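You operate a simulated robot arm through the tools that you are given. There is no shell and no other tool.

Carry out the task below with a simulated robot arm. There is one attempt and no reset: what you move stays moved.

## Task
Unwrap small bobbin L203 and stand it back on the bobbin squares.
Fine: latch the film roll and swing the roller arm ON, wind all film back with the knob; arm OFF before lifting; leave the other bobbins.

Only the result counts: the job must be done as asked and must still hold three seconds after the hand-in. Knocking over, shifting, dropping, spilling or breaking anything else fails it.

## Robot
A 6-joint arm with a two-finger parallel gripper, fixed in place. Base frame: the origin is on the floor under the middle of its stand, x ahead of it, y to its left, z up; the work surface is at about z = 0.706. Readings come in m, rad, newtons and seconds.
With the tool pointing down near the work surface it reaches from about 0.24 to 0.66 m from the base axis. Its first joint turns from -2.897 to 2.897 rad. Payload 1.57 kg.
The tool frame sits at the grasp point between the pads (the TCP): z along the fingers, y along the line on which they close. The tips reach 0.03 m beyond it. Largest opening 0.11 m; finger width 0.024, thickness 0.012; the body of the gripper, 0.048 by 0.112 m, starts 0.078 m behind the TCP.
Orientation is that of the tool frame in the base frame, as a unit quaternion [w, x, y, z]. With the fingers straight down and closing along the base's y, the tool's x points along the base's -x, its y along +y and its z along -z.

## Interface
- The arm moves only by the tool servo_tool. Its arguments are lists of equal length, an entry for each row: "offset": the shift along the tool's x, y, z in m, a list of three; "turn": the turn, a rotation vector about the tool's x, y, z in rad, a list of three; "claw": the gripper command, from -1 (fully open) to 1 (shut), values between in proportion. In form: {"offset": [[x, y, z], ...], "turn": [[rx, ry, rz], ...], "claw": [claw, ...]}. A call has 1 to 20 rows; each row shifts and turns the commanded pose from where the row before left it, along the tool's axes as they then stand. Each row takes 0.2 s and may step no farther than 0.05 m and 0.15 rad from the row before; otherwise, or with a gripper value out of range, the whole call is refused. A pose out of reach is approached as far as the arm can. The call stops where the force on the tool passes 70 N (or 10 N more than at its start, if that is more) or the arm is blocked; 0.2 s more then pass. Each finger travels about 0.108 m/s and halts on what it meets, pressing with about 32 N; the grip force reading is that of the motor and also rises with nothing between the fingers. The clock runs only during rows and for 0.2 s after the last one: add rows that do not move to give the fingers time. The reply holds the time, the measured pose of the TCP, the force on the tool along the base axes, the opening and the grip force, in the units named above and with some noise, with the torque about the TCP (base axes, N m) and any sound that the robot's microphone picked up.
- Cameras (640 x 400 px; columns grow to the right, rows downward): "scene" is fixed at [0.3997, 0.4983, 1.4736]; the picture's right is [-0.87, -0.49, 0.00], its down [-0.47, 0.84, -0.26] and it looks along [0.13, -0.23, -0.97] (base axes); focal length 357 px, centre (320, 200). "wrist" rides on the gripper at [0.07, 0.016, -0.141] in the tool frame; the picture's right is [-0.23, 0.97, 0.00], its down [-0.86, -0.20, -0.48] and it looks along [-0.47, -0.11, 0.88] (tool axes); focal length 222 px, centre (320, 200). There is no depth. A picture from a camera that has moved, and an enlarged one, comes with that camera's place and axes in the base frame and with its lens.
- snapshot(camera): a new picture of that camera. The clock stands still meanwhile.
- move_column(by): moves the trunk up (or, below 0, down) by that many m; the arm rides with it, the base frame stays. It gives what a move gives, with no picture.
- enlarge(camera, box): a new picture of the part [left, top, right, bottom] of that camera's present view, enlarged. The clock stands still meanwhile.
- close_job(): hands the job in; it is judged then, once.

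Places have to be worked out from the pictures, the camera data and where the tool is seen. Open the gripper and draw the arm clear of the work before you hand the job in, unless the task says otherwise.

The tools are called as a command line: name --argument value ..., lists and objects as JSON in quotes. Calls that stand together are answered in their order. servo_tool: Moves the arm, as the interface text tells. Its arguments: {"type":"object","properties":{"offset":{"type":"array"},"turn":{"type":"array"},"claw":{"type":"array"}},"required":["offset","turn","claw"]} The other tools are called the same way: move_column (by) moves the trunk up or down; snapshot (camera) takes a picture; enlarge (camera, box) takes an enlarged picture of a part of a camera's view; close_job () hands the job in.

At the start:

```text
clock: 0.0
eef_pos: [0.338, 0.3541, 1.1363]
tool_rot: [0.0, -0.001, 1.0, 0.001]
wrist_force: [-0.4, -0.9, 0.7]
moment: [-0.04, 0.0, 0.01]
width: 0.11
gripper_force: 0.1
trunk travel left (down, up): [-0.175, 0.415]
```

scene: 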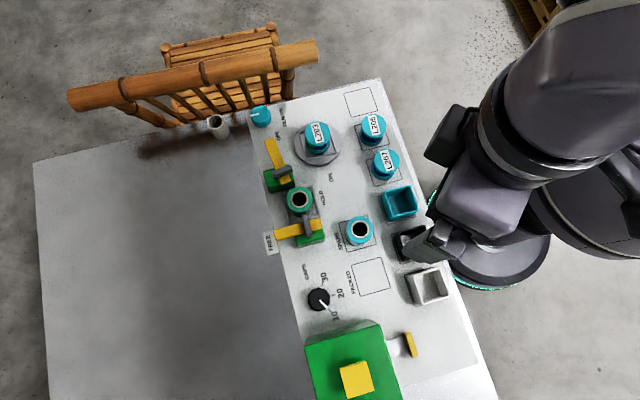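
wrist: 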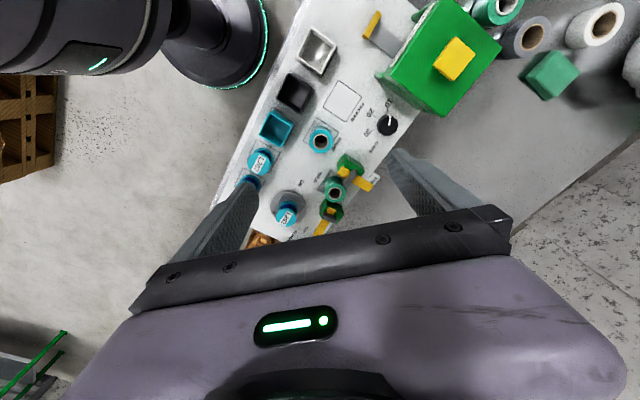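

I'll start by looking closely at the work area with both cameras before moving anything.

enlarge --camera "scene" --box '[230, 80, 430, 205]'

enlarge --camera "scene" --box '[250, 180, 450, 305]'

enlarge --camera "scene" --box '[280, 270, 480, 395]'

enlarge --camera "wrist" --box '[230, 80, 430, 205]'

```text
3.20 times, centred on (330, 142) of scene
camera zoom: at [0.3997, 0.4983, 1.4736], right [-0.87, -0.49, 0.0], down [-0.47, 0.84, -0.26], along [0.13, -0.23, -0.97], focal length 1141 px, centre (288, 384)
```

zoom: 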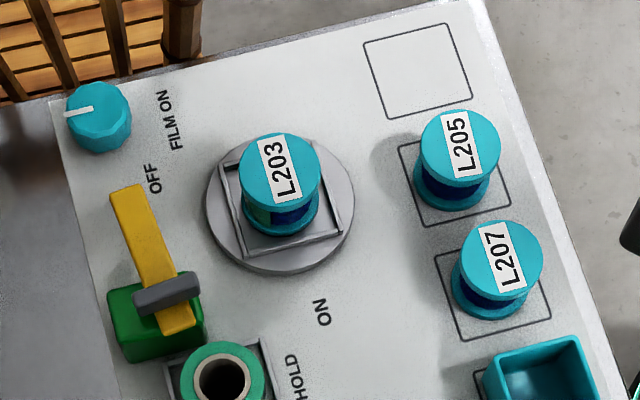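

```text
3.20 times, centred on (350, 242) of scene
camera zoom: at [0.3997, 0.4983, 1.4736], right [-0.87, -0.49, 0.0], down [-0.47, 0.84, -0.26], along [0.13, -0.23, -0.97], focal length 1141 px, centre (224, 64)
```

zoom: 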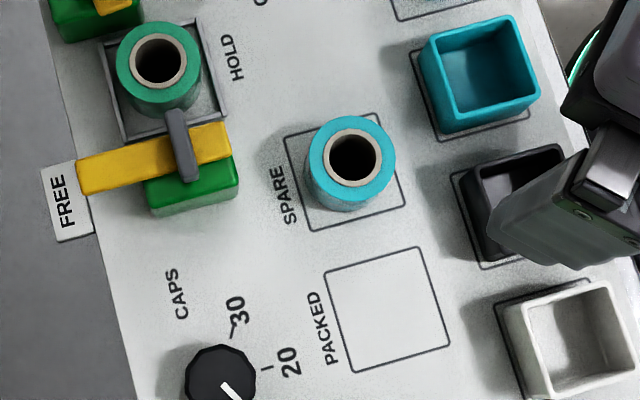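

```text
3.20 times, centred on (380, 332) of scene
camera zoom: at [0.3997, 0.4983, 1.4736], right [-0.87, -0.49, 0.0], down [-0.47, 0.84, -0.26], along [0.13, -0.23, -0.97], focal length 1141 px, centre (128, -224)
```

zoom: 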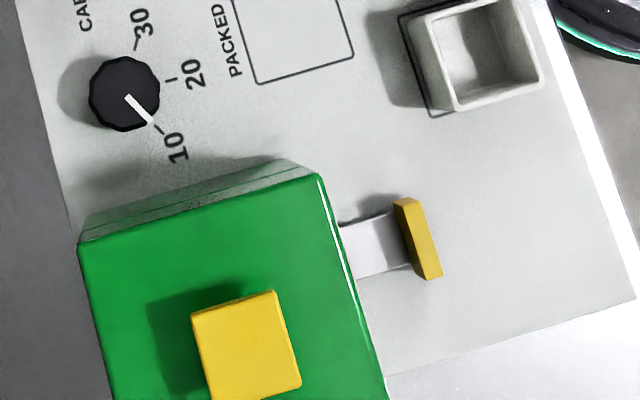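

```text
3.20 times, centred on (330, 142) of wrist
camera zoom: at [0.2678, 0.372, 1.2777], right [0.23, 0.97, 0.0], down [0.86, -0.2, 0.48], along [0.47, -0.11, -0.88], focal length 711 px, centre (288, 384)
```

zoom: 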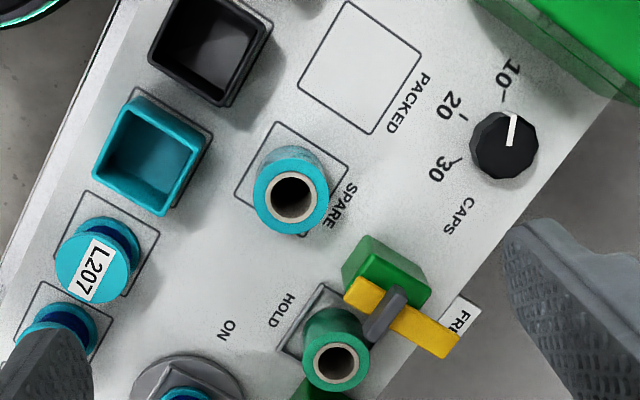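

The scene shows L203 on the grey turntable near (0.57, 0.21), the turquoise FILM knob near (0.71, 0.22), the roller arm at OFF and the film roll latch at FREE. I'll move the hand above that area, staying high, to read labels and shapes with the wrist camera.

servo_tool --offset '[[-0.02, -0.013, 0.008], [-0.02, -0.013, 0.008], [-0.02, -0.013, 0.008], [-0.02, -0.013, 0.008], [-0.02, -0.013, 0.008], [-0.02, -0.013, 0.008], [-0.02, -0.013, 0.008], [-0.02, -0.013, 0.008], [0, 0, 0]]' --turn '[[0, 0, 0], [0, 0, 0], [0, 0, 0], [0, 0, 0], [0, 0, 0], [0, 0, 0], [0, 0, 0], [0, 0, 0], [0, 0, 0]]' --claw '[-1, -1, -1, -1, -1, -1, -1, -1, -1]'

snapshot --camera "wrist"

snapshot --camera "scene"

```text
clock: 2.0
eef_pos: [0.4988, 0.2502, 1.0738]
tool_rot: [0.0, 0.0, 1.0, 0.0]
wrist_force: [0.1, -1.7, 0.0]
moment: [0.0, -0.04, 0.0]
width: 0.1099
gripper_force: 0.0
trunk travel left (down, up): [-0.175, 0.415]
```

```text
taken
camera wrist: at [0.4277, 0.2683, 1.2138], right [0.23, 0.97, 0.0], down [0.86, -0.2, 0.48], along [0.47, -0.11, -0.88], focal length 222 px, centre (320, 200)
```

wrist: 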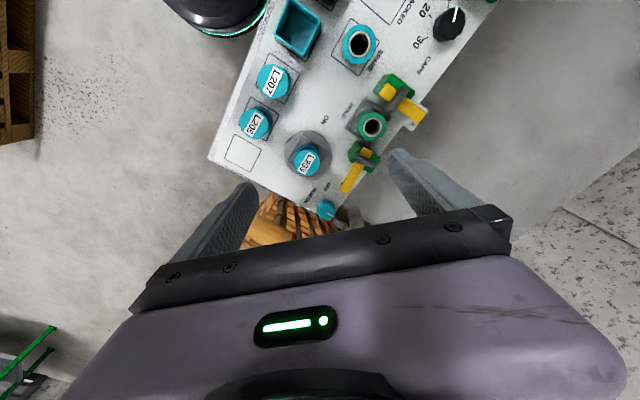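

```text
taken
```

scene: 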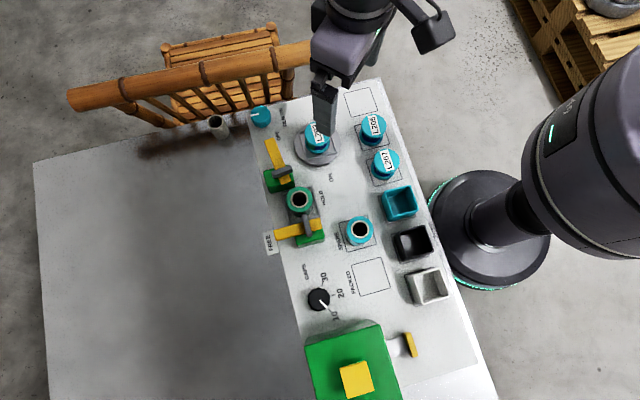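

The station is now in view of the wrist camera. I'll enlarge the turntable, knob and roller arm area to read the shapes and labels.

enlarge --camera "wrist" --box '[280, 120, 400, 225]'

enlarge --camera "wrist" --box '[310, 60, 440, 160]'

enlarge --camera "scene" --box '[240, 95, 300, 135]'

```text
3.81 times, centred on (340, 172) of wrist
camera zoom: at [0.4277, 0.2683, 1.2138], right [0.23, 0.97, 0.0], down [0.86, -0.2, 0.48], along [0.47, -0.11, -0.88], focal length 846 px, centre (244, 305)
```

zoom: 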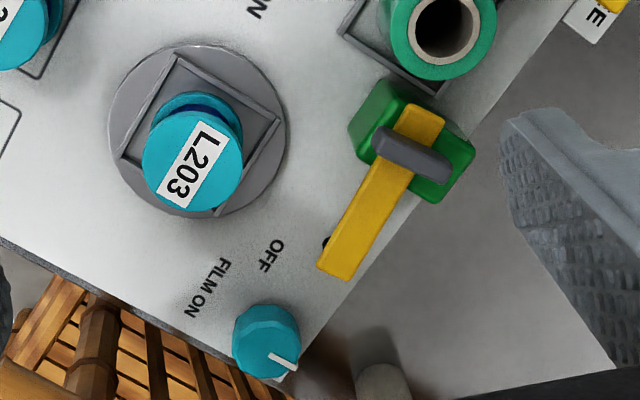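

```text
4.00 times, centred on (375, 110) of wrist
camera zoom: at [0.4277, 0.2683, 1.2138], right [0.23, 0.97, 0.0], down [0.86, -0.2, 0.48], along [0.47, -0.11, -0.88], focal length 888 px, centre (100, 560)
```

zoom: 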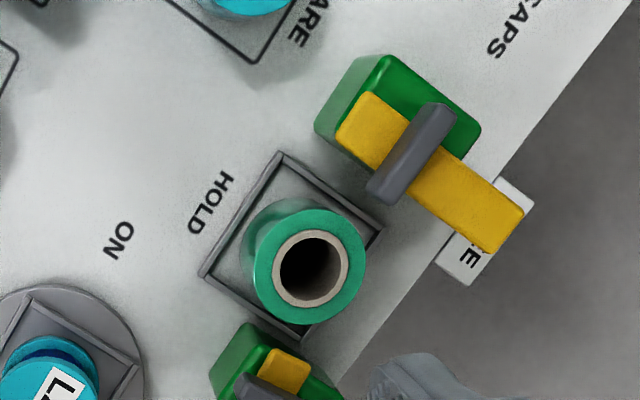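

```text
10.00 times, centred on (270, 115) of scene
camera zoom: at [0.3997, 0.4983, 1.4736], right [-0.87, -0.49, 0.0], down [-0.47, 0.84, -0.26], along [0.13, -0.23, -0.97], focal length 3566 px, centre (820, 1050)
```

zoom: 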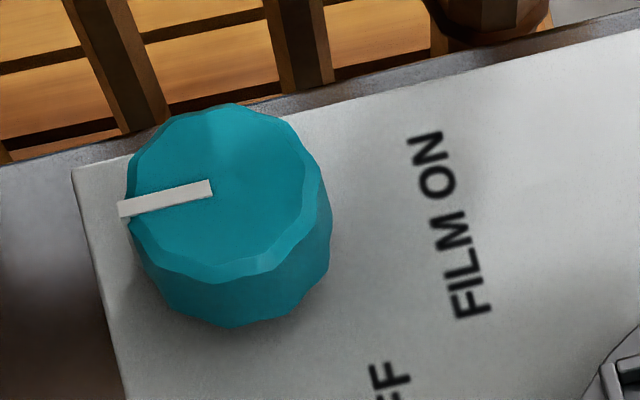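

I triangulated from the two views: roller arm pivot near (0.586, 0.322) with its top at z about 0.79, latch pivot near (0.487, 0.395), film roll near (0.531, 0.351), knob top near (0.704, 0.221, 0.756). I'll move closer over the latch to see how the levers and grey crossbars are built.

servo_tool --offset '[[0.012, 0.018, 0.02], [0.012, 0.018, 0.02], [0.012, 0.018, 0.02], [0.012, 0.018, 0.02], [0.012, 0.018, 0.02], [0.012, 0.018, 0.02], [0, 0, 0]]' --turn '[[0, 0, 0], [0, 0, 0], [0, 0, 0], [0, 0, 0], [0, 0, 0], [0, 0, 0], [0, 0, 0]]' --claw '[-1, -1, -1, -1, -1, -1, -1]'

snapshot --camera "wrist"

enlarge --camera "wrist" --box '[240, 60, 400, 160]'

```text
clock: 3.6
eef_pos: [0.4255, 0.358, 0.9529]
tool_rot: [0.0, 0.0, 1.0, 0.0]
wrist_force: [-0.3, 0.5, 0.0]
moment: [0.05, 0.0, 0.01]
width: 0.1099
gripper_force: 0.0
trunk travel left (down, up): [-0.175, 0.415]
```

```text
taken
camera wrist: at [0.3545, 0.3751, 1.0933], right [0.23, 0.97, 0.0], down [0.86, -0.2, 0.48], along [0.47, -0.11, -0.88], focal length 222 px, centre (320, 200)
```

wrist: 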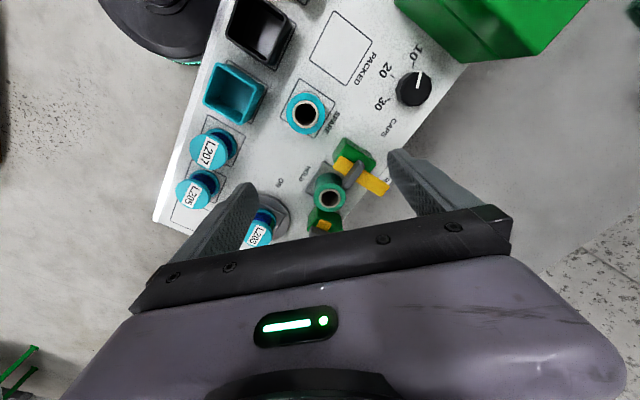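

```text
4.00 times, centred on (320, 110) of wrist
camera zoom: at [0.3545, 0.3751, 1.0933], right [0.23, 0.97, 0.0], down [0.86, -0.2, 0.48], along [0.47, -0.11, -0.88], focal length 888 px, centre (320, 560)
```

zoom: 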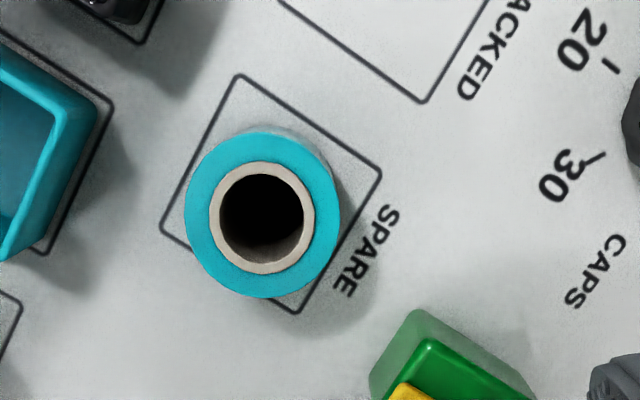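

The latch and film roll sit lower in the picture, so I'll enlarge that part.

enlarge --camera "wrist" --box '[270, 130, 400, 240]'

enlarge --camera "wrist" --box '[170, 120, 300, 245]'

```text
3.64 times, centred on (335, 185) of wrist
camera zoom: at [0.3545, 0.3751, 1.0933], right [0.23, 0.97, 0.0], down [0.86, -0.2, 0.48], along [0.47, -0.11, -0.88], focal length 808 px, centre (266, 254)
```

zoom: 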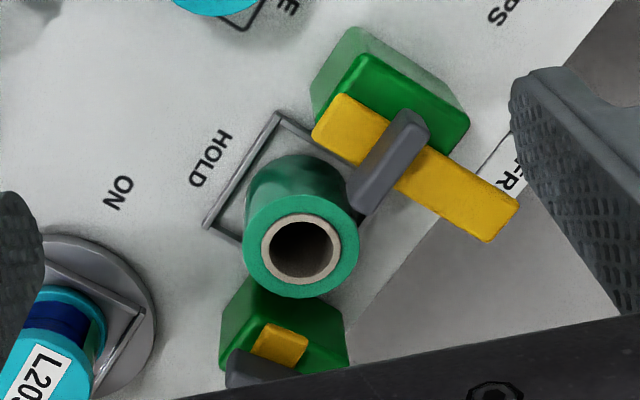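

```text
3.20 times, centred on (235, 182) of wrist
camera zoom: at [0.3545, 0.3751, 1.0933], right [0.23, 0.97, 0.0], down [0.86, -0.2, 0.48], along [0.47, -0.11, -0.88], focal length 711 px, centre (592, 256)
```

zoom: 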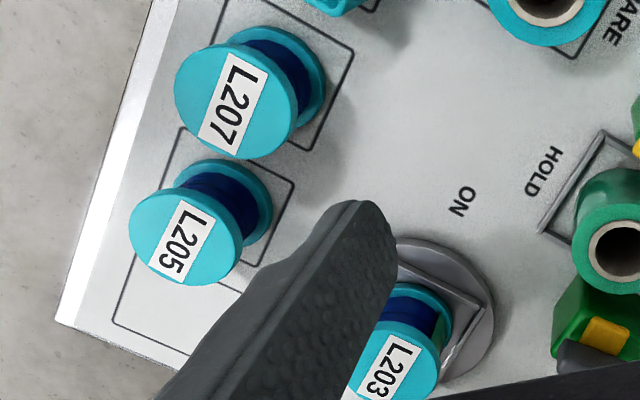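

The grey crossbars look like raised T-handles over the pivots. I'll enlarge the scene view of both levers strongly to judge their heights.

enlarge --camera "scene" --box '[255, 130, 305, 195]'

enlarge --camera "scene" --box '[262, 180, 334, 255]'

enlarge --camera "scene" --box '[290, 115, 345, 170]'

```text
6.15 times, centred on (280, 162) of scene
camera zoom: at [0.3997, 0.4983, 1.4736], right [-0.87, -0.49, 0.0], down [-0.47, 0.84, -0.26], along [0.13, -0.23, -0.97], focal length 2195 px, centre (566, 431)
```

zoom: 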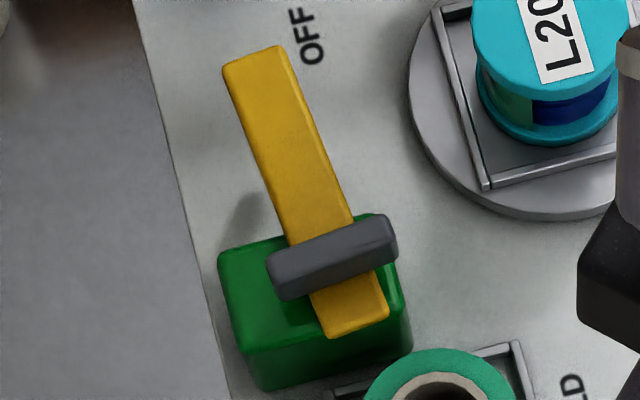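

```text
5.33 times, centred on (298, 218) of scene
camera zoom: at [0.3997, 0.4983, 1.4736], right [-0.87, -0.49, 0.0], down [-0.47, 0.84, -0.26], along [0.13, -0.23, -0.97], focal length 1902 px, centre (437, 107)
```

zoom: 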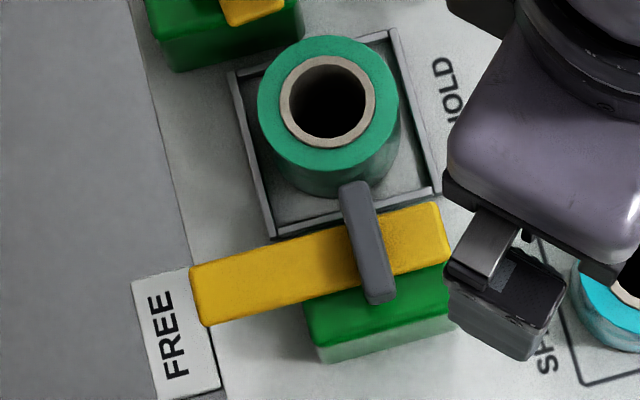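

```text
7.27 times, centred on (318, 142) of scene
camera zoom: at [0.3997, 0.4983, 1.4736], right [-0.87, -0.49, 0.0], down [-0.47, 0.84, -0.26], along [0.13, -0.23, -0.97], focal length 2594 px, centre (338, 618)
```

zoom: 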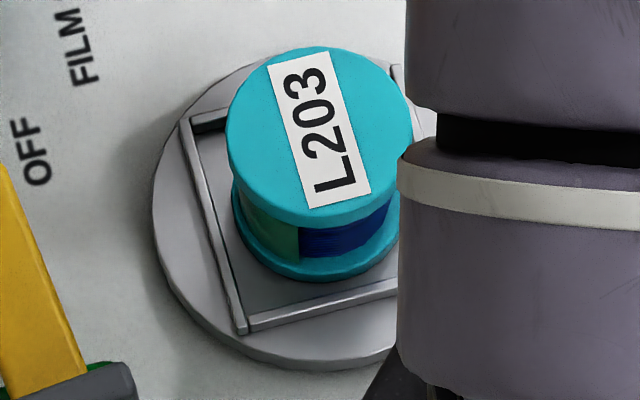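

The crossbars are raised handles above each pivot, and L203 shows a green film patch on its core. I'll turn the hand about 133° (counterclockwise from above) so the fingers close along the latch lever, leaving room for the 90° twist toward HOLD.

servo_tool --offset '[[0, 0, 0], [0, 0, 0], [0, 0, 0], [0, 0, 0], [0, 0, 0], [0, 0, 0], [0, 0, 0], [0, 0, 0], [0, 0, 0], [0, 0, 0], [0, 0, 0], [0, 0, 0], [0, 0, 0], [0, 0, 0], [0, 0, 0], [0, 0, 0], [0, 0, 0]]' --turn '[[0, 0, -0.145], [0, 0, -0.145], [0, 0, -0.145], [0, 0, -0.145], [0, 0, -0.145], [0, 0, -0.145], [0, 0, -0.145], [0, 0, -0.145], [0, 0, -0.145], [0, 0, -0.145], [0, 0, -0.145], [0, 0, -0.145], [0, 0, -0.145], [0, 0, -0.145], [0, 0, -0.145], [0, 0, -0.145], [0, 0, 0]]' --claw '[-1, -1, -1, -1, -1, -1, -1, -1, -1, -1, -1, -1, -1, -1, -1, -1, -1]'

snapshot --camera "wrist"

snapshot --camera "scene"

```text
clock: 7.2
eef_pos: [0.4259, 0.3603, 0.9513]
tool_rot: [0.0, 0.917, -0.398, 0.0]
wrist_force: [0.4, 0.1, -0.8]
moment: [-0.05, -0.01, 0.01]
width: 0.1101
gripper_force: 0.0
trunk travel left (down, up): [-0.175, 0.415]
```

```text
taken
camera wrist: at [0.4613, 0.298, 1.0937], right [-0.87, -0.5, 0.0], down [-0.44, 0.76, 0.48], along [-0.24, 0.41, -0.88], focal length 222 px, centre (320, 200)
```

wrist: 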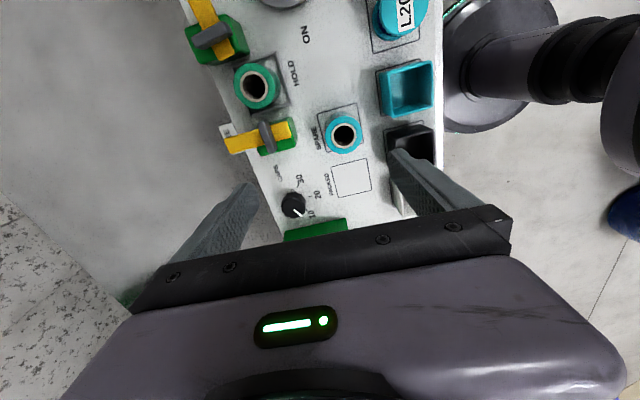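

```text
taken
```

scene: 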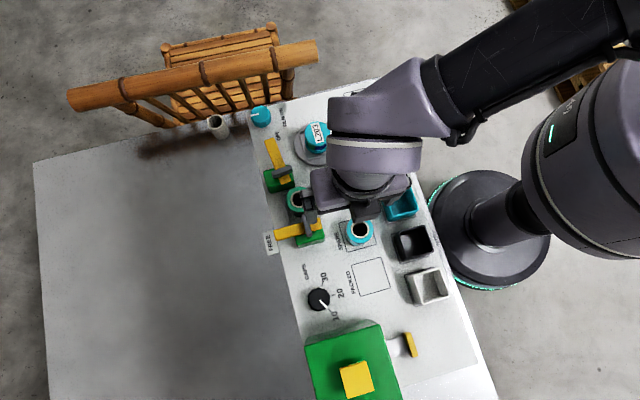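

The hand now closes along the 43° line. Before descending, I'll take a close look at the latch from this new viewpoint for better triangulation.

enlarge --camera "wrist" --box '[215, 105, 311, 165]'

enlarge --camera "wrist" --box '[180, 0, 310, 115]'

```text
6.67 times, centred on (263, 135) of wrist
camera zoom: at [0.4613, 0.298, 1.0937], right [-0.87, -0.5, 0.0], down [-0.44, 0.76, 0.48], along [-0.24, 0.41, -0.88], focal length 1481 px, centre (700, 633)
```

zoom: 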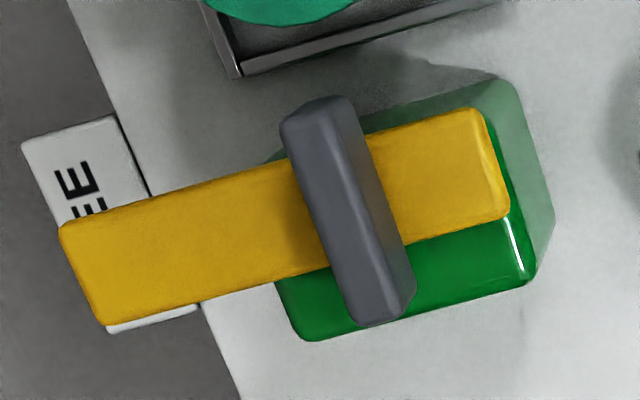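

```text
3.48 times, centred on (245, 58) of wrist
camera zoom: at [0.4613, 0.298, 1.0937], right [-0.87, -0.5, 0.0], down [-0.44, 0.76, 0.48], along [-0.24, 0.41, -0.88], focal length 773 px, centre (581, 696)
```

zoom: 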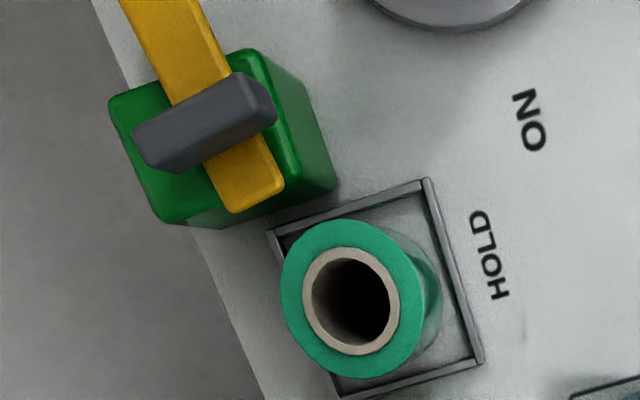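

Triangulating from three views puts the crossbar's centre top at about (0.489, 0.394, 0.787), with the lever's top at 0.770 and its direction near 45°. I'll move above it at z about 0.85 with the fingers part closed.

servo_tool --offset '[[0.0035, -0.0137, 0.02], [0.0035, -0.0137, 0.02], [0.0035, -0.0137, 0.02], [0.0035, -0.0137, 0.02], [0.0035, -0.0137, 0.02], [0, 0, 0]]' --turn '[[0, 0, -0.033], [0, 0, 0], [0, 0, 0], [0, 0, 0], [0, 0, 0], [0, 0, 0]]' --claw '[0.1, 0.1, 0.1, 0.1, 0.1, 0.1]'

enlarge --camera "scene" --box '[255, 170, 355, 260]'

snapshot --camera "wrist"

```text
clock: 8.6
eef_pos: [0.4892, 0.3956, 0.8519]
tool_rot: [0.0, 0.924, -0.383, 0.0]
wrist_force: [-0.1, 0.1, -0.3]
moment: [0.0, 0.01, -0.01]
width: 0.0496
gripper_force: 0.0
trunk travel left (down, up): [-0.175, 0.415]
```

```text
4.44 times, centred on (305, 215) of scene
camera zoom: at [0.3997, 0.4983, 1.4736], right [-0.87, -0.49, 0.0], down [-0.47, 0.84, -0.26], along [0.13, -0.23, -0.97], focal length 1585 px, centre (387, 133)
```

zoom: 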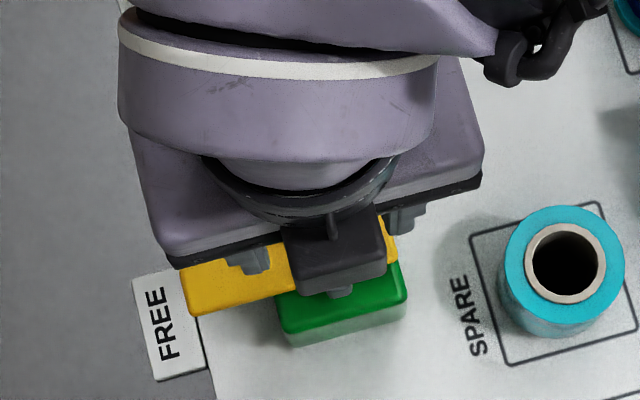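

```text
taken
camera wrist: at [0.5265, 0.3352, 0.9942], right [-0.85, -0.53, 0.0], down [-0.46, 0.75, 0.48], along [-0.25, 0.41, -0.88], focal length 222 px, centre (320, 200)
```

wrist: 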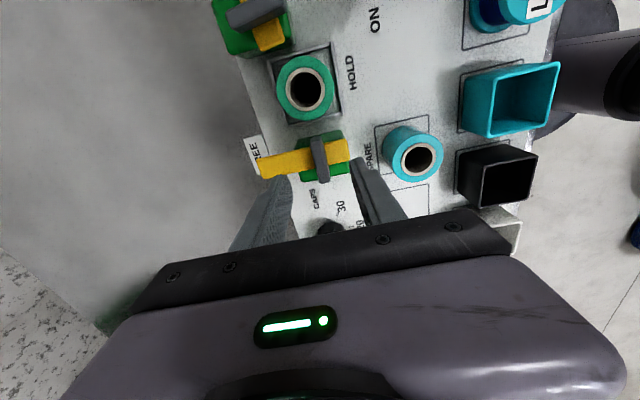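

The crossbar appears between the open fingers. I'll enlarge to check alignment before going down.

enlarge --camera "wrist" --box '[240, 110, 400, 210]'

```text
4.00 times, centred on (320, 160) of wrist
camera zoom: at [0.5265, 0.3352, 0.9942], right [-0.85, -0.53, 0.0], down [-0.46, 0.75, 0.48], along [-0.25, 0.41, -0.88], focal length 888 px, centre (320, 360)
```

zoom: 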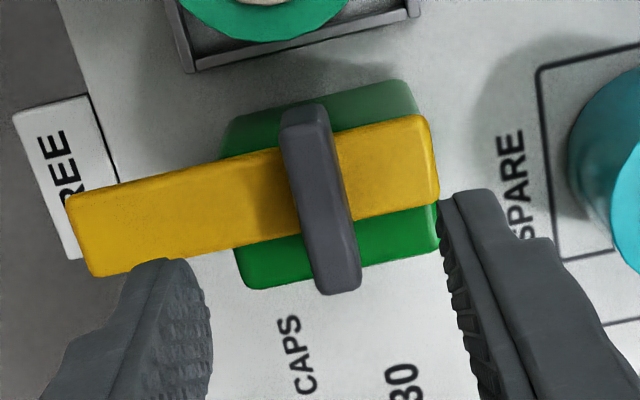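

The crossbar is centred between the fingers, and the pivot is about 3.5 mm ahead along tool x. I'll correct that and go down to z about 0.815, then check the contact force.

servo_tool --offset '[[0.0035, 0, 0.01], [0, 0, 0.01], [0, 0, 0.009], [0, 0, 0.008], [0, 0, 0]]' --turn '[[0, 0, 0], [0, 0, 0], [0, 0, 0], [0, 0, 0], [0, 0, 0]]' --claw '[0.1, 0.1, 0.1, 0.1, 0.1]'

enlarge --camera "wrist" --box '[240, 120, 400, 220]'

```text
clock: 9.8
eef_pos: [0.4902, 0.3913, 0.8151]
tool_rot: [0.0, 0.923, -0.385, 0.001]
wrist_force: [0.3, 0.3, 0.5]
moment: [-0.03, 0.04, -0.03]
width: 0.0492
gripper_force: 0.1
trunk travel left (down, up): [-0.175, 0.415]
```

```text
4.00 times, centred on (320, 170) of wrist
camera zoom: at [0.5272, 0.3311, 0.957], right [-0.85, -0.53, 0.0], down [-0.46, 0.75, 0.48], along [-0.25, 0.41, -0.88], focal length 888 px, centre (320, 320)
```

zoom: 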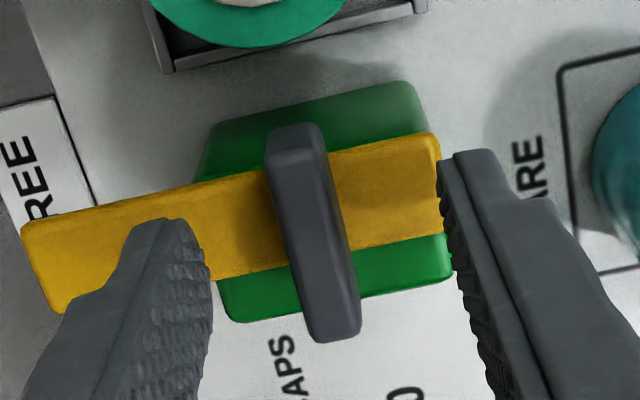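

Alignment is good. I'll go down 9 mm more so the tips overlap the crossbar while staying above the lever, then close on it.

servo_tool --offset '[[0, 0, 0.005], [0, 0, 0.004], [0, 0, 0], [0, 0, 0], [0, 0, 0], [0, 0, 0]]' --turn '[[0, 0, 0], [0, 0, 0], [0, 0, 0], [0, 0, 0], [0, 0, 0], [0, 0, 0]]' --claw '[0.1, 0.1, 0.1, 1, 1, 1]'

enlarge --camera "wrist" --box '[240, 120, 400, 220]'

```text
clock: 11.2
eef_pos: [0.4908, 0.3915, 0.8067]
tool_rot: [-0.001, 0.924, -0.383, 0.0]
wrist_force: [9.1, 8.3, 2.5]
moment: [0.09, -0.26, -0.04]
width: 0.0118
gripper_force: 29.0
trunk travel left (down, up): [-0.175, 0.415]
```

```text
4.00 times, centred on (320, 170) of wrist
camera zoom: at [0.5283, 0.3322, 0.9479], right [-0.85, -0.53, 0.0], down [-0.46, 0.75, 0.48], along [-0.25, 0.41, -0.88], focal length 888 px, centre (320, 320)
```

zoom: 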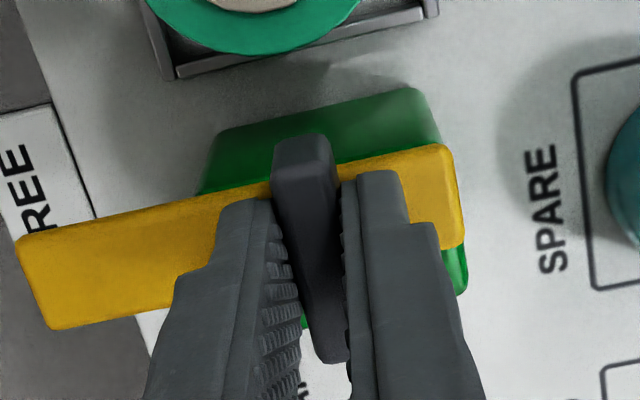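

The fingers hold the crossbar (opening 11.8 mm) with about 12 N of side force, so the grip is slightly off centre. I'll shift 1.5 mm to relieve that and begin twisting clockwise toward HOLD, checking forces.

servo_tool --offset '[[0, -0.0012, 0], [0, 0, 0], [0, 0, 0], [0, 0, 0]]' --turn '[[0, 0, 0], [0, 0, 0.1], [0, 0, 0.1], [0, 0, 0.1]]' --claw '[1, 1, 1, 1]'

enlarge --camera "wrist" --box '[240, 120, 400, 220]'

```text
clock: 12.2
eef_pos: [0.4891, 0.3925, 0.8069]
tool_rot: [0.0, 0.856, -0.518, 0.0]
wrist_force: [9.0, 2.1, 7.5]
moment: [-0.49, -0.52, -0.01]
width: 0.0118
gripper_force: 29.1
trunk travel left (down, up): [-0.175, 0.415]
```

```text
4.00 times, centred on (320, 170) of wrist
camera zoom: at [0.5081, 0.3234, 0.9479], right [-0.97, -0.25, 0.0], down [-0.22, 0.85, 0.48], along [-0.12, 0.46, -0.88], focal length 888 px, centre (320, 320)
```

zoom: 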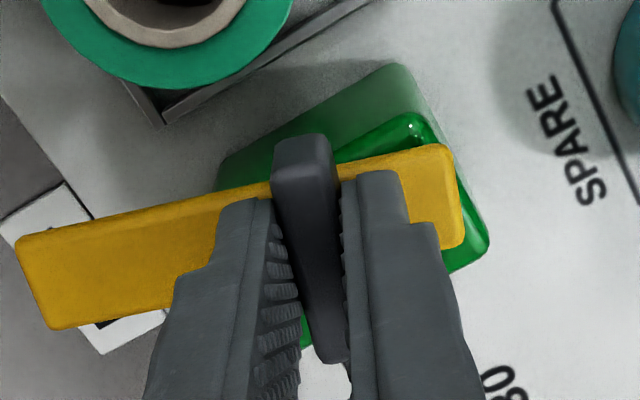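

The lever turns with the hand and the forces stay low. I'll continue the twist to about 80°.

servo_tool --offset '[[0, 0, 0], [0, 0, 0], [0, 0, 0], [0, 0, 0], [0, 0, 0], [0, 0, 0], [0, 0, 0], [0, 0, 0]]' --turn '[[0, 0, 0.14], [0, 0, 0.14], [0, 0, 0.14], [0, 0, 0.14], [0, 0, 0.14], [0, 0, 0.14], [0, 0, 0.14], [0, 0, 0.14]]' --claw '[1, 1, 1, 1, 1, 1, 1, 1]'

enlarge --camera "wrist" --box '[220, 100, 420, 225]'

enlarge --camera "scene" --box '[240, 160, 360, 260]'

```text
clock: 14.0
eef_pos: [0.4873, 0.392, 0.8071]
tool_rot: [0.0, -0.448, 0.894, -0.001]
wrist_force: [-20.1, -1.7, 1.1]
moment: [0.1, 0.37, 0.06]
width: 0.0117
gripper_force: 29.4
trunk travel left (down, up): [-0.175, 0.415]
```

```text
3.20 times, centred on (320, 162) of wrist
camera zoom: at [0.4329, 0.3469, 0.948], right [-0.65, 0.76, 0.0], down [0.67, 0.57, 0.48], along [0.36, 0.31, -0.88], focal length 711 px, centre (320, 320)
```

zoom: 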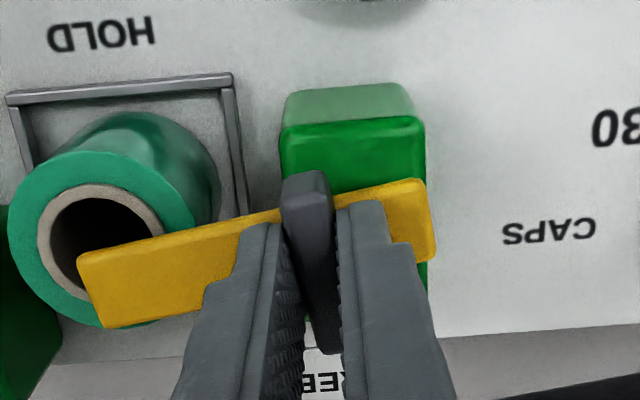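

```text
4.00 times, centred on (300, 210) of scene
camera zoom: at [0.3997, 0.4983, 1.4736], right [-0.87, -0.49, 0.0], down [-0.47, 0.84, -0.26], along [0.13, -0.23, -0.97], focal length 1427 px, centre (400, 160)
```

zoom: 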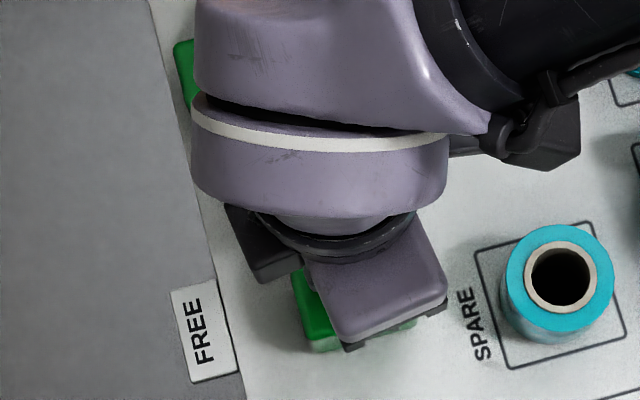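

The latch is now at about -37° and over the roll's edge, with a 20 N side force from a small centring error. I'll shift about 1.5 mm to relieve that and turn the remaining 8°.

servo_tool --offset '[[0.001, 0.0012, 0], [0, 0, 0], [0, 0, 0], [0, 0, 0]]' --turn '[[0, 0, 0], [0, 0, 0.075], [0, 0, 0.075], [0, 0, 0]]' --claw '[1, 1, 1, 1]'

enlarge --camera "wrist" --box '[220, 100, 420, 225]'

```text
clock: 15.0
eef_pos: [0.4876, 0.3918, 0.8074]
tool_rot: [0.001, -0.381, 0.925, 0.0]
wrist_force: [-16.6, -5.4, -3.3]
moment: [0.19, 0.31, 0.22]
width: 0.0117
gripper_force: 29.8
trunk travel left (down, up): [-0.175, 0.415]
```

```text
3.20 times, centred on (320, 162) of wrist
camera zoom: at [0.4261, 0.3558, 0.9479], right [-0.53, 0.85, 0.0], down [0.75, 0.46, 0.48], along [0.41, 0.25, -0.88], focal length 711 px, centre (320, 320)
```

zoom: 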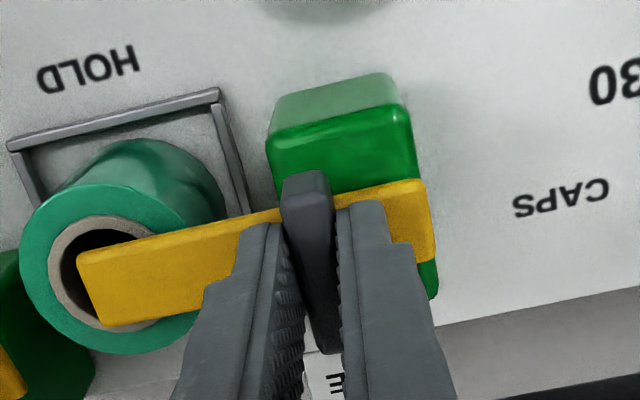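

The lever now lies at about -45°, over the roll's core. I'll turn slightly further to feel whether there's an end stop.

servo_tool --offset '[[0.0006, 0.001, 0], [0, 0, 0], [0, 0, 0]]' --turn '[[0, 0, 0.05], [0, 0, 0.04], [0, 0, 0]]' --claw '[1, 1, 1]'

enlarge --camera "wrist" --box '[220, 100, 420, 225]'

```text
clock: 15.8
eef_pos: [0.4883, 0.3926, 0.8076]
tool_rot: [0.0, -0.339, 0.941, 0.0]
wrist_force: [-4.1, -9.0, -6.2]
moment: [-0.11, -0.04, 0.81]
width: 0.0139
gripper_force: 29.9
trunk travel left (down, up): [-0.175, 0.415]
```

```text
3.20 times, centred on (320, 162) of wrist
camera zoom: at [0.4233, 0.3616, 0.9479], right [-0.45, 0.89, 0.0], down [0.78, 0.39, 0.48], along [0.43, 0.21, -0.88], focal length 711 px, centre (320, 320)
```

zoom: 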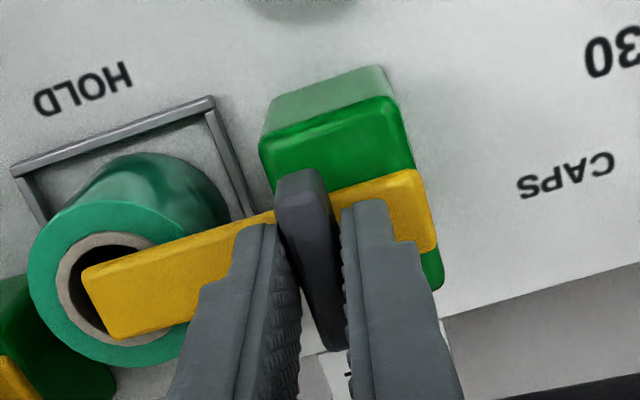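

Torque rose to 0.81 N m and the fingers started spreading, so the latch is at its stop in HOLD. I'll ease the twist back, open the fingers and lift clear.

servo_tool --offset '[[0, 0, 0], [0, 0, 0], [0, 0, 0], [0, 0, 0], [0, 0, -0.01], [0, 0, -0.02], [0, 0, -0.03], [0, 0, -0.04], [0, 0, 0]]' --turn '[[0, 0, -0.06], [0, 0, 0], [0, 0, 0], [0, 0, 0], [0, 0, 0], [0, 0, 0], [0, 0, 0], [0, 0, 0], [0, 0, 0]]' --claw '[1, 0.3, 0.2, 0.1, 0.1, 0.1, 0.1, 0.1, 0.1]'

enlarge --camera "wrist" --box '[220, 80, 420, 205]'

snapshot --camera "wrist"

snapshot --camera "scene"

```text
clock: 17.8
eef_pos: [0.4863, 0.3947, 0.9063]
tool_rot: [0.0, -0.368, 0.93, 0.0]
wrist_force: [-1.2, 0.1, -0.6]
moment: [0.02, -0.02, -0.05]
width: 0.0497
gripper_force: 0.0
trunk travel left (down, up): [-0.175, 0.415]
```

```text
3.20 times, centred on (320, 142) of wrist
camera zoom: at [0.4242, 0.3594, 1.0478], right [-0.5, 0.87, 0.0], down [0.76, 0.44, 0.48], along [0.41, 0.24, -0.88], focal length 711 px, centre (320, 384)
```

zoom: 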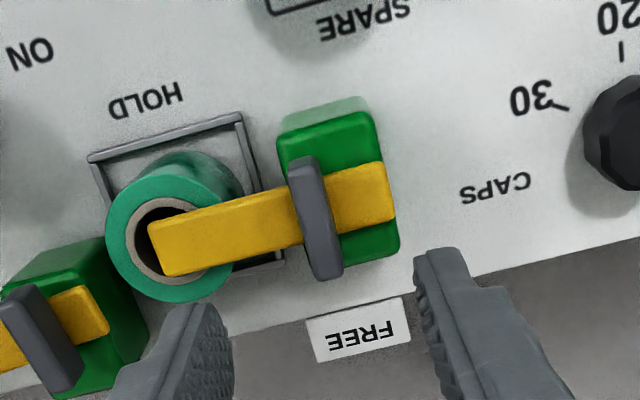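

```text
taken
camera wrist: at [0.4242, 0.3594, 1.0478], right [-0.5, 0.87, 0.0], down [0.76, 0.44, 0.48], along [0.41, 0.24, -0.88], focal length 222 px, centre (320, 200)
```

wrist: 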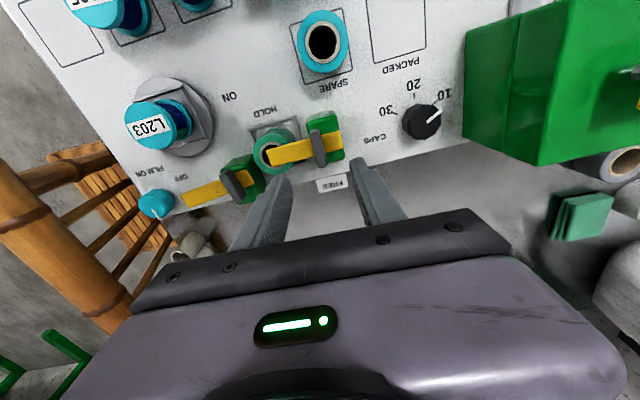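

```text
taken
```

scene: 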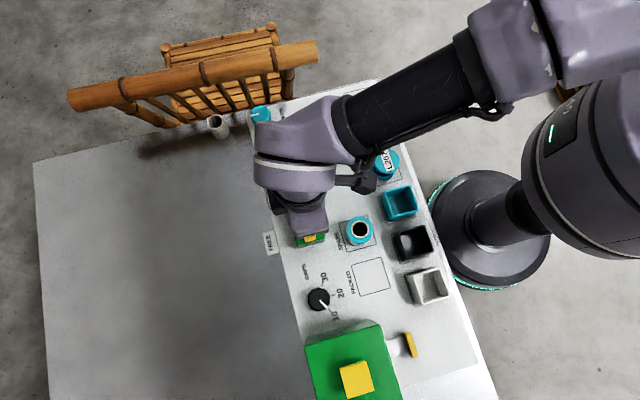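

The latch lies over the roll's core at HOLD. Next is the roller arm, so I'll enlarge it from here to fix its pivot.

enlarge --camera "wrist" --box '[170, 140, 282, 210]'

enlarge --camera "wrist" --box '[110, 70, 230, 220]'

```text
5.71 times, centred on (226, 175) of wrist
camera zoom: at [0.4242, 0.3594, 1.0478], right [-0.5, 0.87, 0.0], down [0.76, 0.44, 0.48], along [0.41, 0.24, -0.88], focal length 1269 px, centre (857, 343)
```

zoom: 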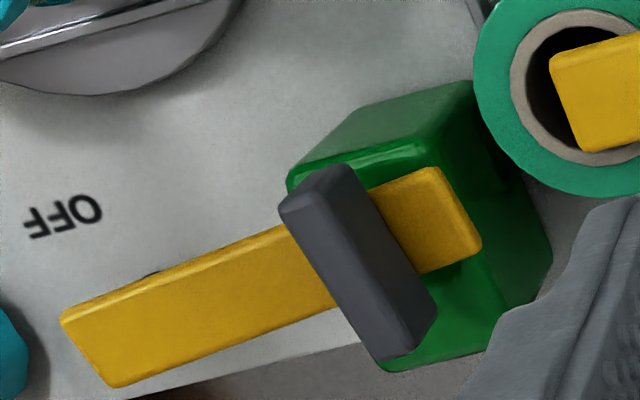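

```text
2.67 times, centred on (170, 145) of wrist
camera zoom: at [0.4242, 0.3594, 1.0478], right [-0.5, 0.87, 0.0], down [0.76, 0.44, 0.48], along [0.41, 0.24, -0.88], focal length 592 px, centre (720, 347)
```

zoom: 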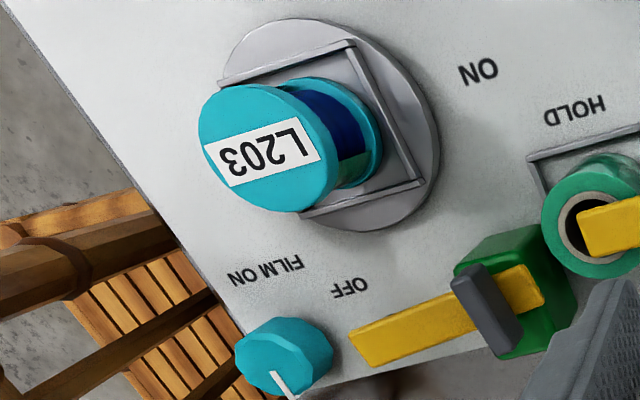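

Two views agree that the roller arm points at about -39.5° with its pivot near (0.586, 0.322). I'll move over it at z about 0.85 and turn the hand 7° so the fingers close along the arm.

servo_tool --offset '[[-0.0038, -0.0202, 0.0093], [-0.0038, -0.0202, 0.0093], [-0.0038, -0.0202, 0.0093], [-0.0038, -0.0202, 0.0093], [-0.0038, -0.0202, 0.0093], [-0.0038, -0.0202, 0.0093], [0, 0, 0], [0, 0, 0]]' --turn '[[0, 0, 0], [0, 0, 0], [0, 0, 0], [0, 0, 0], [0, 0, 0], [0, 0, 0], [0, 0, -0.127], [0, 0, 0]]' --claw '[0.1, 0.1, 0.1, 0.1, 0.1, 0.1, 0.1, 0.1]'

enlarge --camera "wrist" --box '[240, 110, 400, 210]'

snapshot --camera "wrist"

```text
clock: 19.6
eef_pos: [0.5857, 0.3216, 0.8523]
tool_rot: [0.0, -0.426, 0.905, 0.0]
wrist_force: [0.1, -0.5, 0.3]
moment: [0.02, 0.02, 0.0]
width: 0.0494
gripper_force: 0.0
trunk travel left (down, up): [-0.175, 0.415]
```

```text
4.00 times, centred on (320, 160) of wrist
camera zoom: at [0.529, 0.2778, 0.9925], right [-0.61, 0.79, 0.0], down [0.7, 0.53, 0.48], along [0.38, 0.29, -0.88], focal length 888 px, centre (320, 360)
```

zoom: 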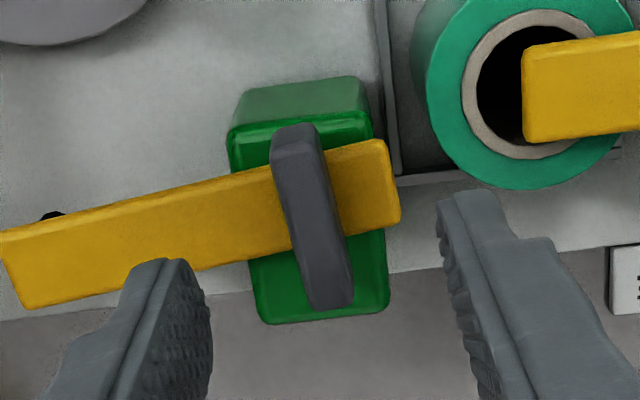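

```text
taken
camera wrist: at [0.529, 0.2778, 0.9925], right [-0.61, 0.79, 0.0], down [0.7, 0.53, 0.48], along [0.38, 0.29, -0.88], focal length 222 px, centre (320, 200)
```

wrist: 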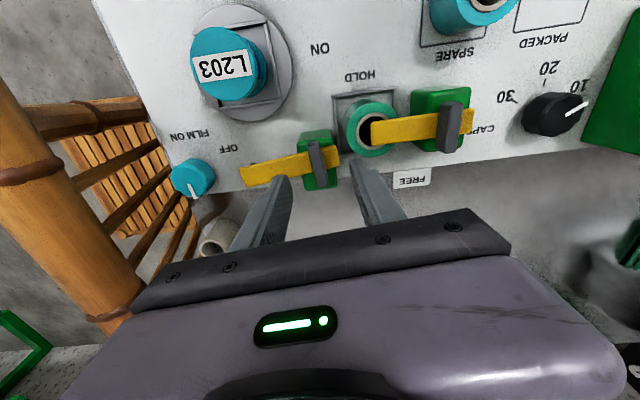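

The crossbar is centred within 2 mm. I'll shift 2.3 mm toward tool -y, go down to z 0.807 as for the latch, and close.

servo_tool --offset '[[0, -0.0023, 0.01], [0, 0, 0.01], [0, 0, 0.01], [0, 0, 0.008], [0, 0, 0.007], [0, 0, 0], [0, 0, 0], [0, 0, 0], [0, 0, 0]]' --turn '[[0, 0, 0], [0, 0, 0], [0, 0, 0], [0, 0, 0], [0, 0, 0], [0, 0, 0], [0, 0, 0], [0, 0, 0], [0, 0, 0]]' --claw '[0.1, 0.1, 0.1, 0.1, 0.1, 0.1, 1, 1, 1]'

enlarge --camera "wrist" --box '[240, 120, 400, 220]'

```text
clock: 21.6
eef_pos: [0.5884, 0.3195, 0.8049]
tool_rot: [-0.001, -0.427, 0.904, 0.0]
wrist_force: [-0.6, 3.0, -0.5]
moment: [0.22, -0.12, 0.03]
width: 0.0119
gripper_force: 29.5
trunk travel left (down, up): [-0.175, 0.415]
```

```text
4.00 times, centred on (320, 170) of wrist
camera zoom: at [0.5311, 0.2764, 0.9471], right [-0.61, 0.8, 0.0], down [0.7, 0.53, 0.48], along [0.38, 0.29, -0.88], focal length 888 px, centre (320, 320)
```

zoom: 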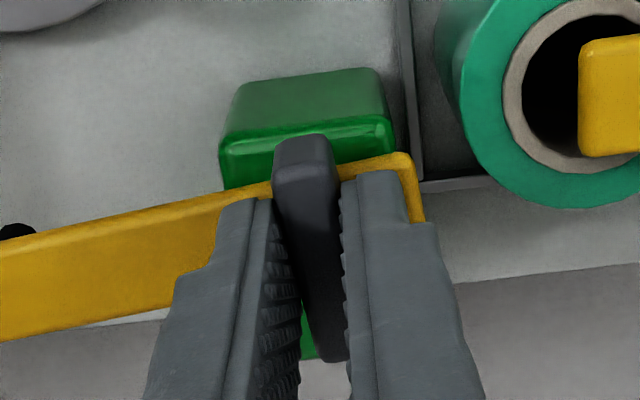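

Well centred this time, with only about 3 N of side force. I'll twist clockwise toward ON in steps, watching the torque.

servo_tool --offset '[[0, 0, 0], [0, 0, 0], [0, 0, 0], [0, 0, 0], [0, 0, 0], [0, 0, 0]]' --turn '[[0, 0, 0.12], [0, 0, 0.14], [0, 0, 0.14], [0, 0, 0.14], [0, 0, 0.14], [0, 0, 0.14]]' --claw '[1, 1, 1, 1, 1, 1]'

enlarge --camera "wrist" --box '[200, 100, 400, 225]'

```text
clock: 23.0
eef_pos: [0.5881, 0.3217, 0.8062]
tool_rot: [0.0, -0.03, 1.0, 0.0]
wrist_force: [-16.7, 23.6, 4.2]
moment: [0.53, 1.04, 0.06]
width: 0.0117
gripper_force: 28.9
trunk travel left (down, up): [-0.175, 0.415]
```

```text
3.20 times, centred on (300, 162) of wrist
camera zoom: at [0.5162, 0.3343, 0.9471], right [0.17, 0.99, 0.0], down [0.87, -0.15, 0.48], along [0.47, -0.08, -0.88], focal length 711 px, centre (384, 320)
```

zoom: 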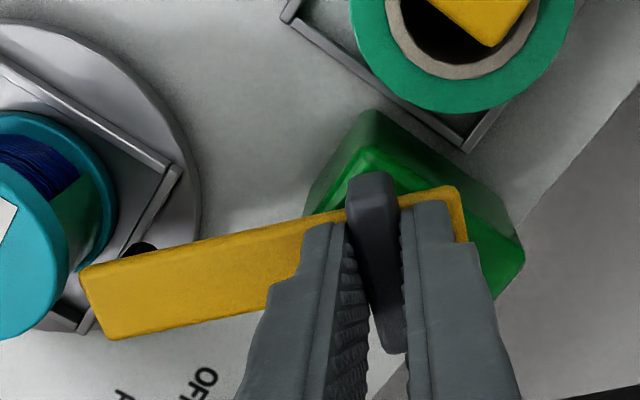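

The arm is halfway (about -87°), but a 29 N side force has built up, so I'll shift about 2.5 mm to relieve it before going on.

servo_tool --offset '[[0.0015, 0.002, 0], [0, 0, 0]]' --turn '[[0, 0, 0], [0, 0, 0]]' --claw '[1, 1]'

enlarge --camera "wrist" --box '[160, 80, 360, 205]'

enlarge --camera "scene" --box '[240, 95, 340, 195]'

```text
clock: 23.6
eef_pos: [0.5876, 0.3212, 0.8066]
tool_rot: [0.002, -0.031, 1.0, 0.0]
wrist_force: [-7.9, 13.1, 3.7]
moment: [0.33, 0.55, 0.03]
width: 0.012
gripper_force: 29.4
trunk travel left (down, up): [-0.175, 0.415]
```

```text
3.20 times, centred on (260, 142) of wrist
camera zoom: at [0.516, 0.3344, 0.947], right [0.17, 0.99, 0.0], down [0.86, -0.15, 0.48], along [0.47, -0.08, -0.88], focal length 711 px, centre (512, 384)
```

zoom: 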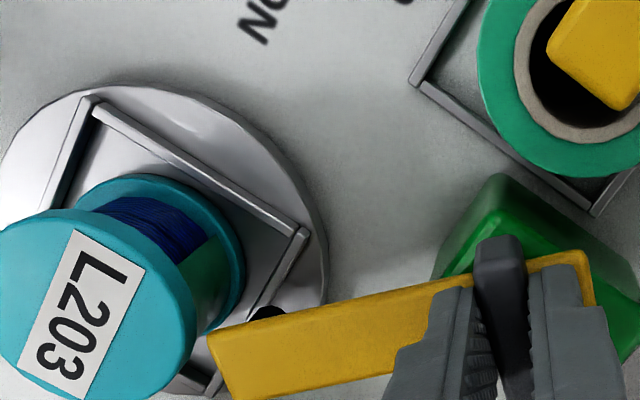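

```text
4.00 times, centred on (290, 145) of scene
camera zoom: at [0.3997, 0.4983, 1.4736], right [-0.87, -0.49, 0.0], down [-0.47, 0.84, -0.26], along [0.13, -0.23, -0.97], focal length 1427 px, centre (440, 420)
```

zoom: 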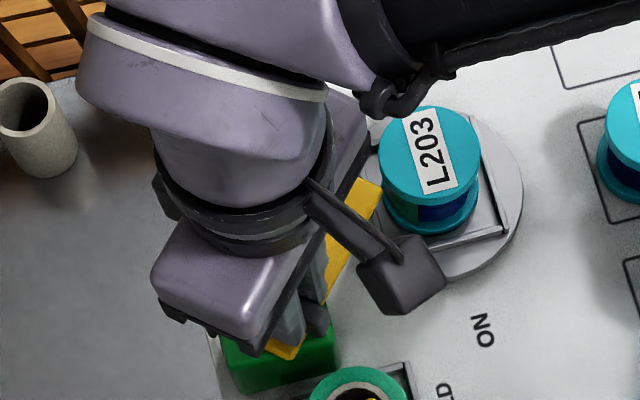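

The arm tip clears the bobbin by about 1 cm as it sweeps past. I'll continue the twist and watch the torque for the ON stop.

servo_tool --offset '[[0.001, 0.001, 0], [0, 0, 0], [0, 0, 0], [0, 0, 0], [0, 0, 0]]' --turn '[[0, 0, 0.1], [0, 0, 0.1], [0, 0, 0.1], [0, 0, 0.1], [0, 0, 0]]' --claw '[1, 1, 1, 1, 1]'

enlarge --camera "wrist" --box '[160, 80, 360, 205]'

```text
clock: 24.8
eef_pos: [0.5865, 0.3222, 0.8054]
tool_rot: [0.0, 0.169, 0.986, -0.001]
wrist_force: [-1.3, 9.5, 4.4]
moment: [0.24, -0.07, 0.97]
width: 0.0161
gripper_force: 32.0
trunk travel left (down, up): [-0.175, 0.415]
```

```text
3.20 times, centred on (260, 142) of wrist
camera zoom: at [0.5255, 0.3617, 0.947], right [0.54, 0.84, 0.0], down [0.74, -0.47, 0.48], along [0.4, -0.26, -0.88], focal length 711 px, centre (512, 384)
```

zoom: 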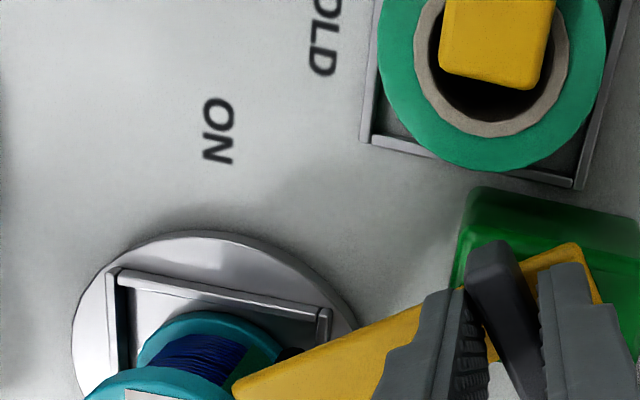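

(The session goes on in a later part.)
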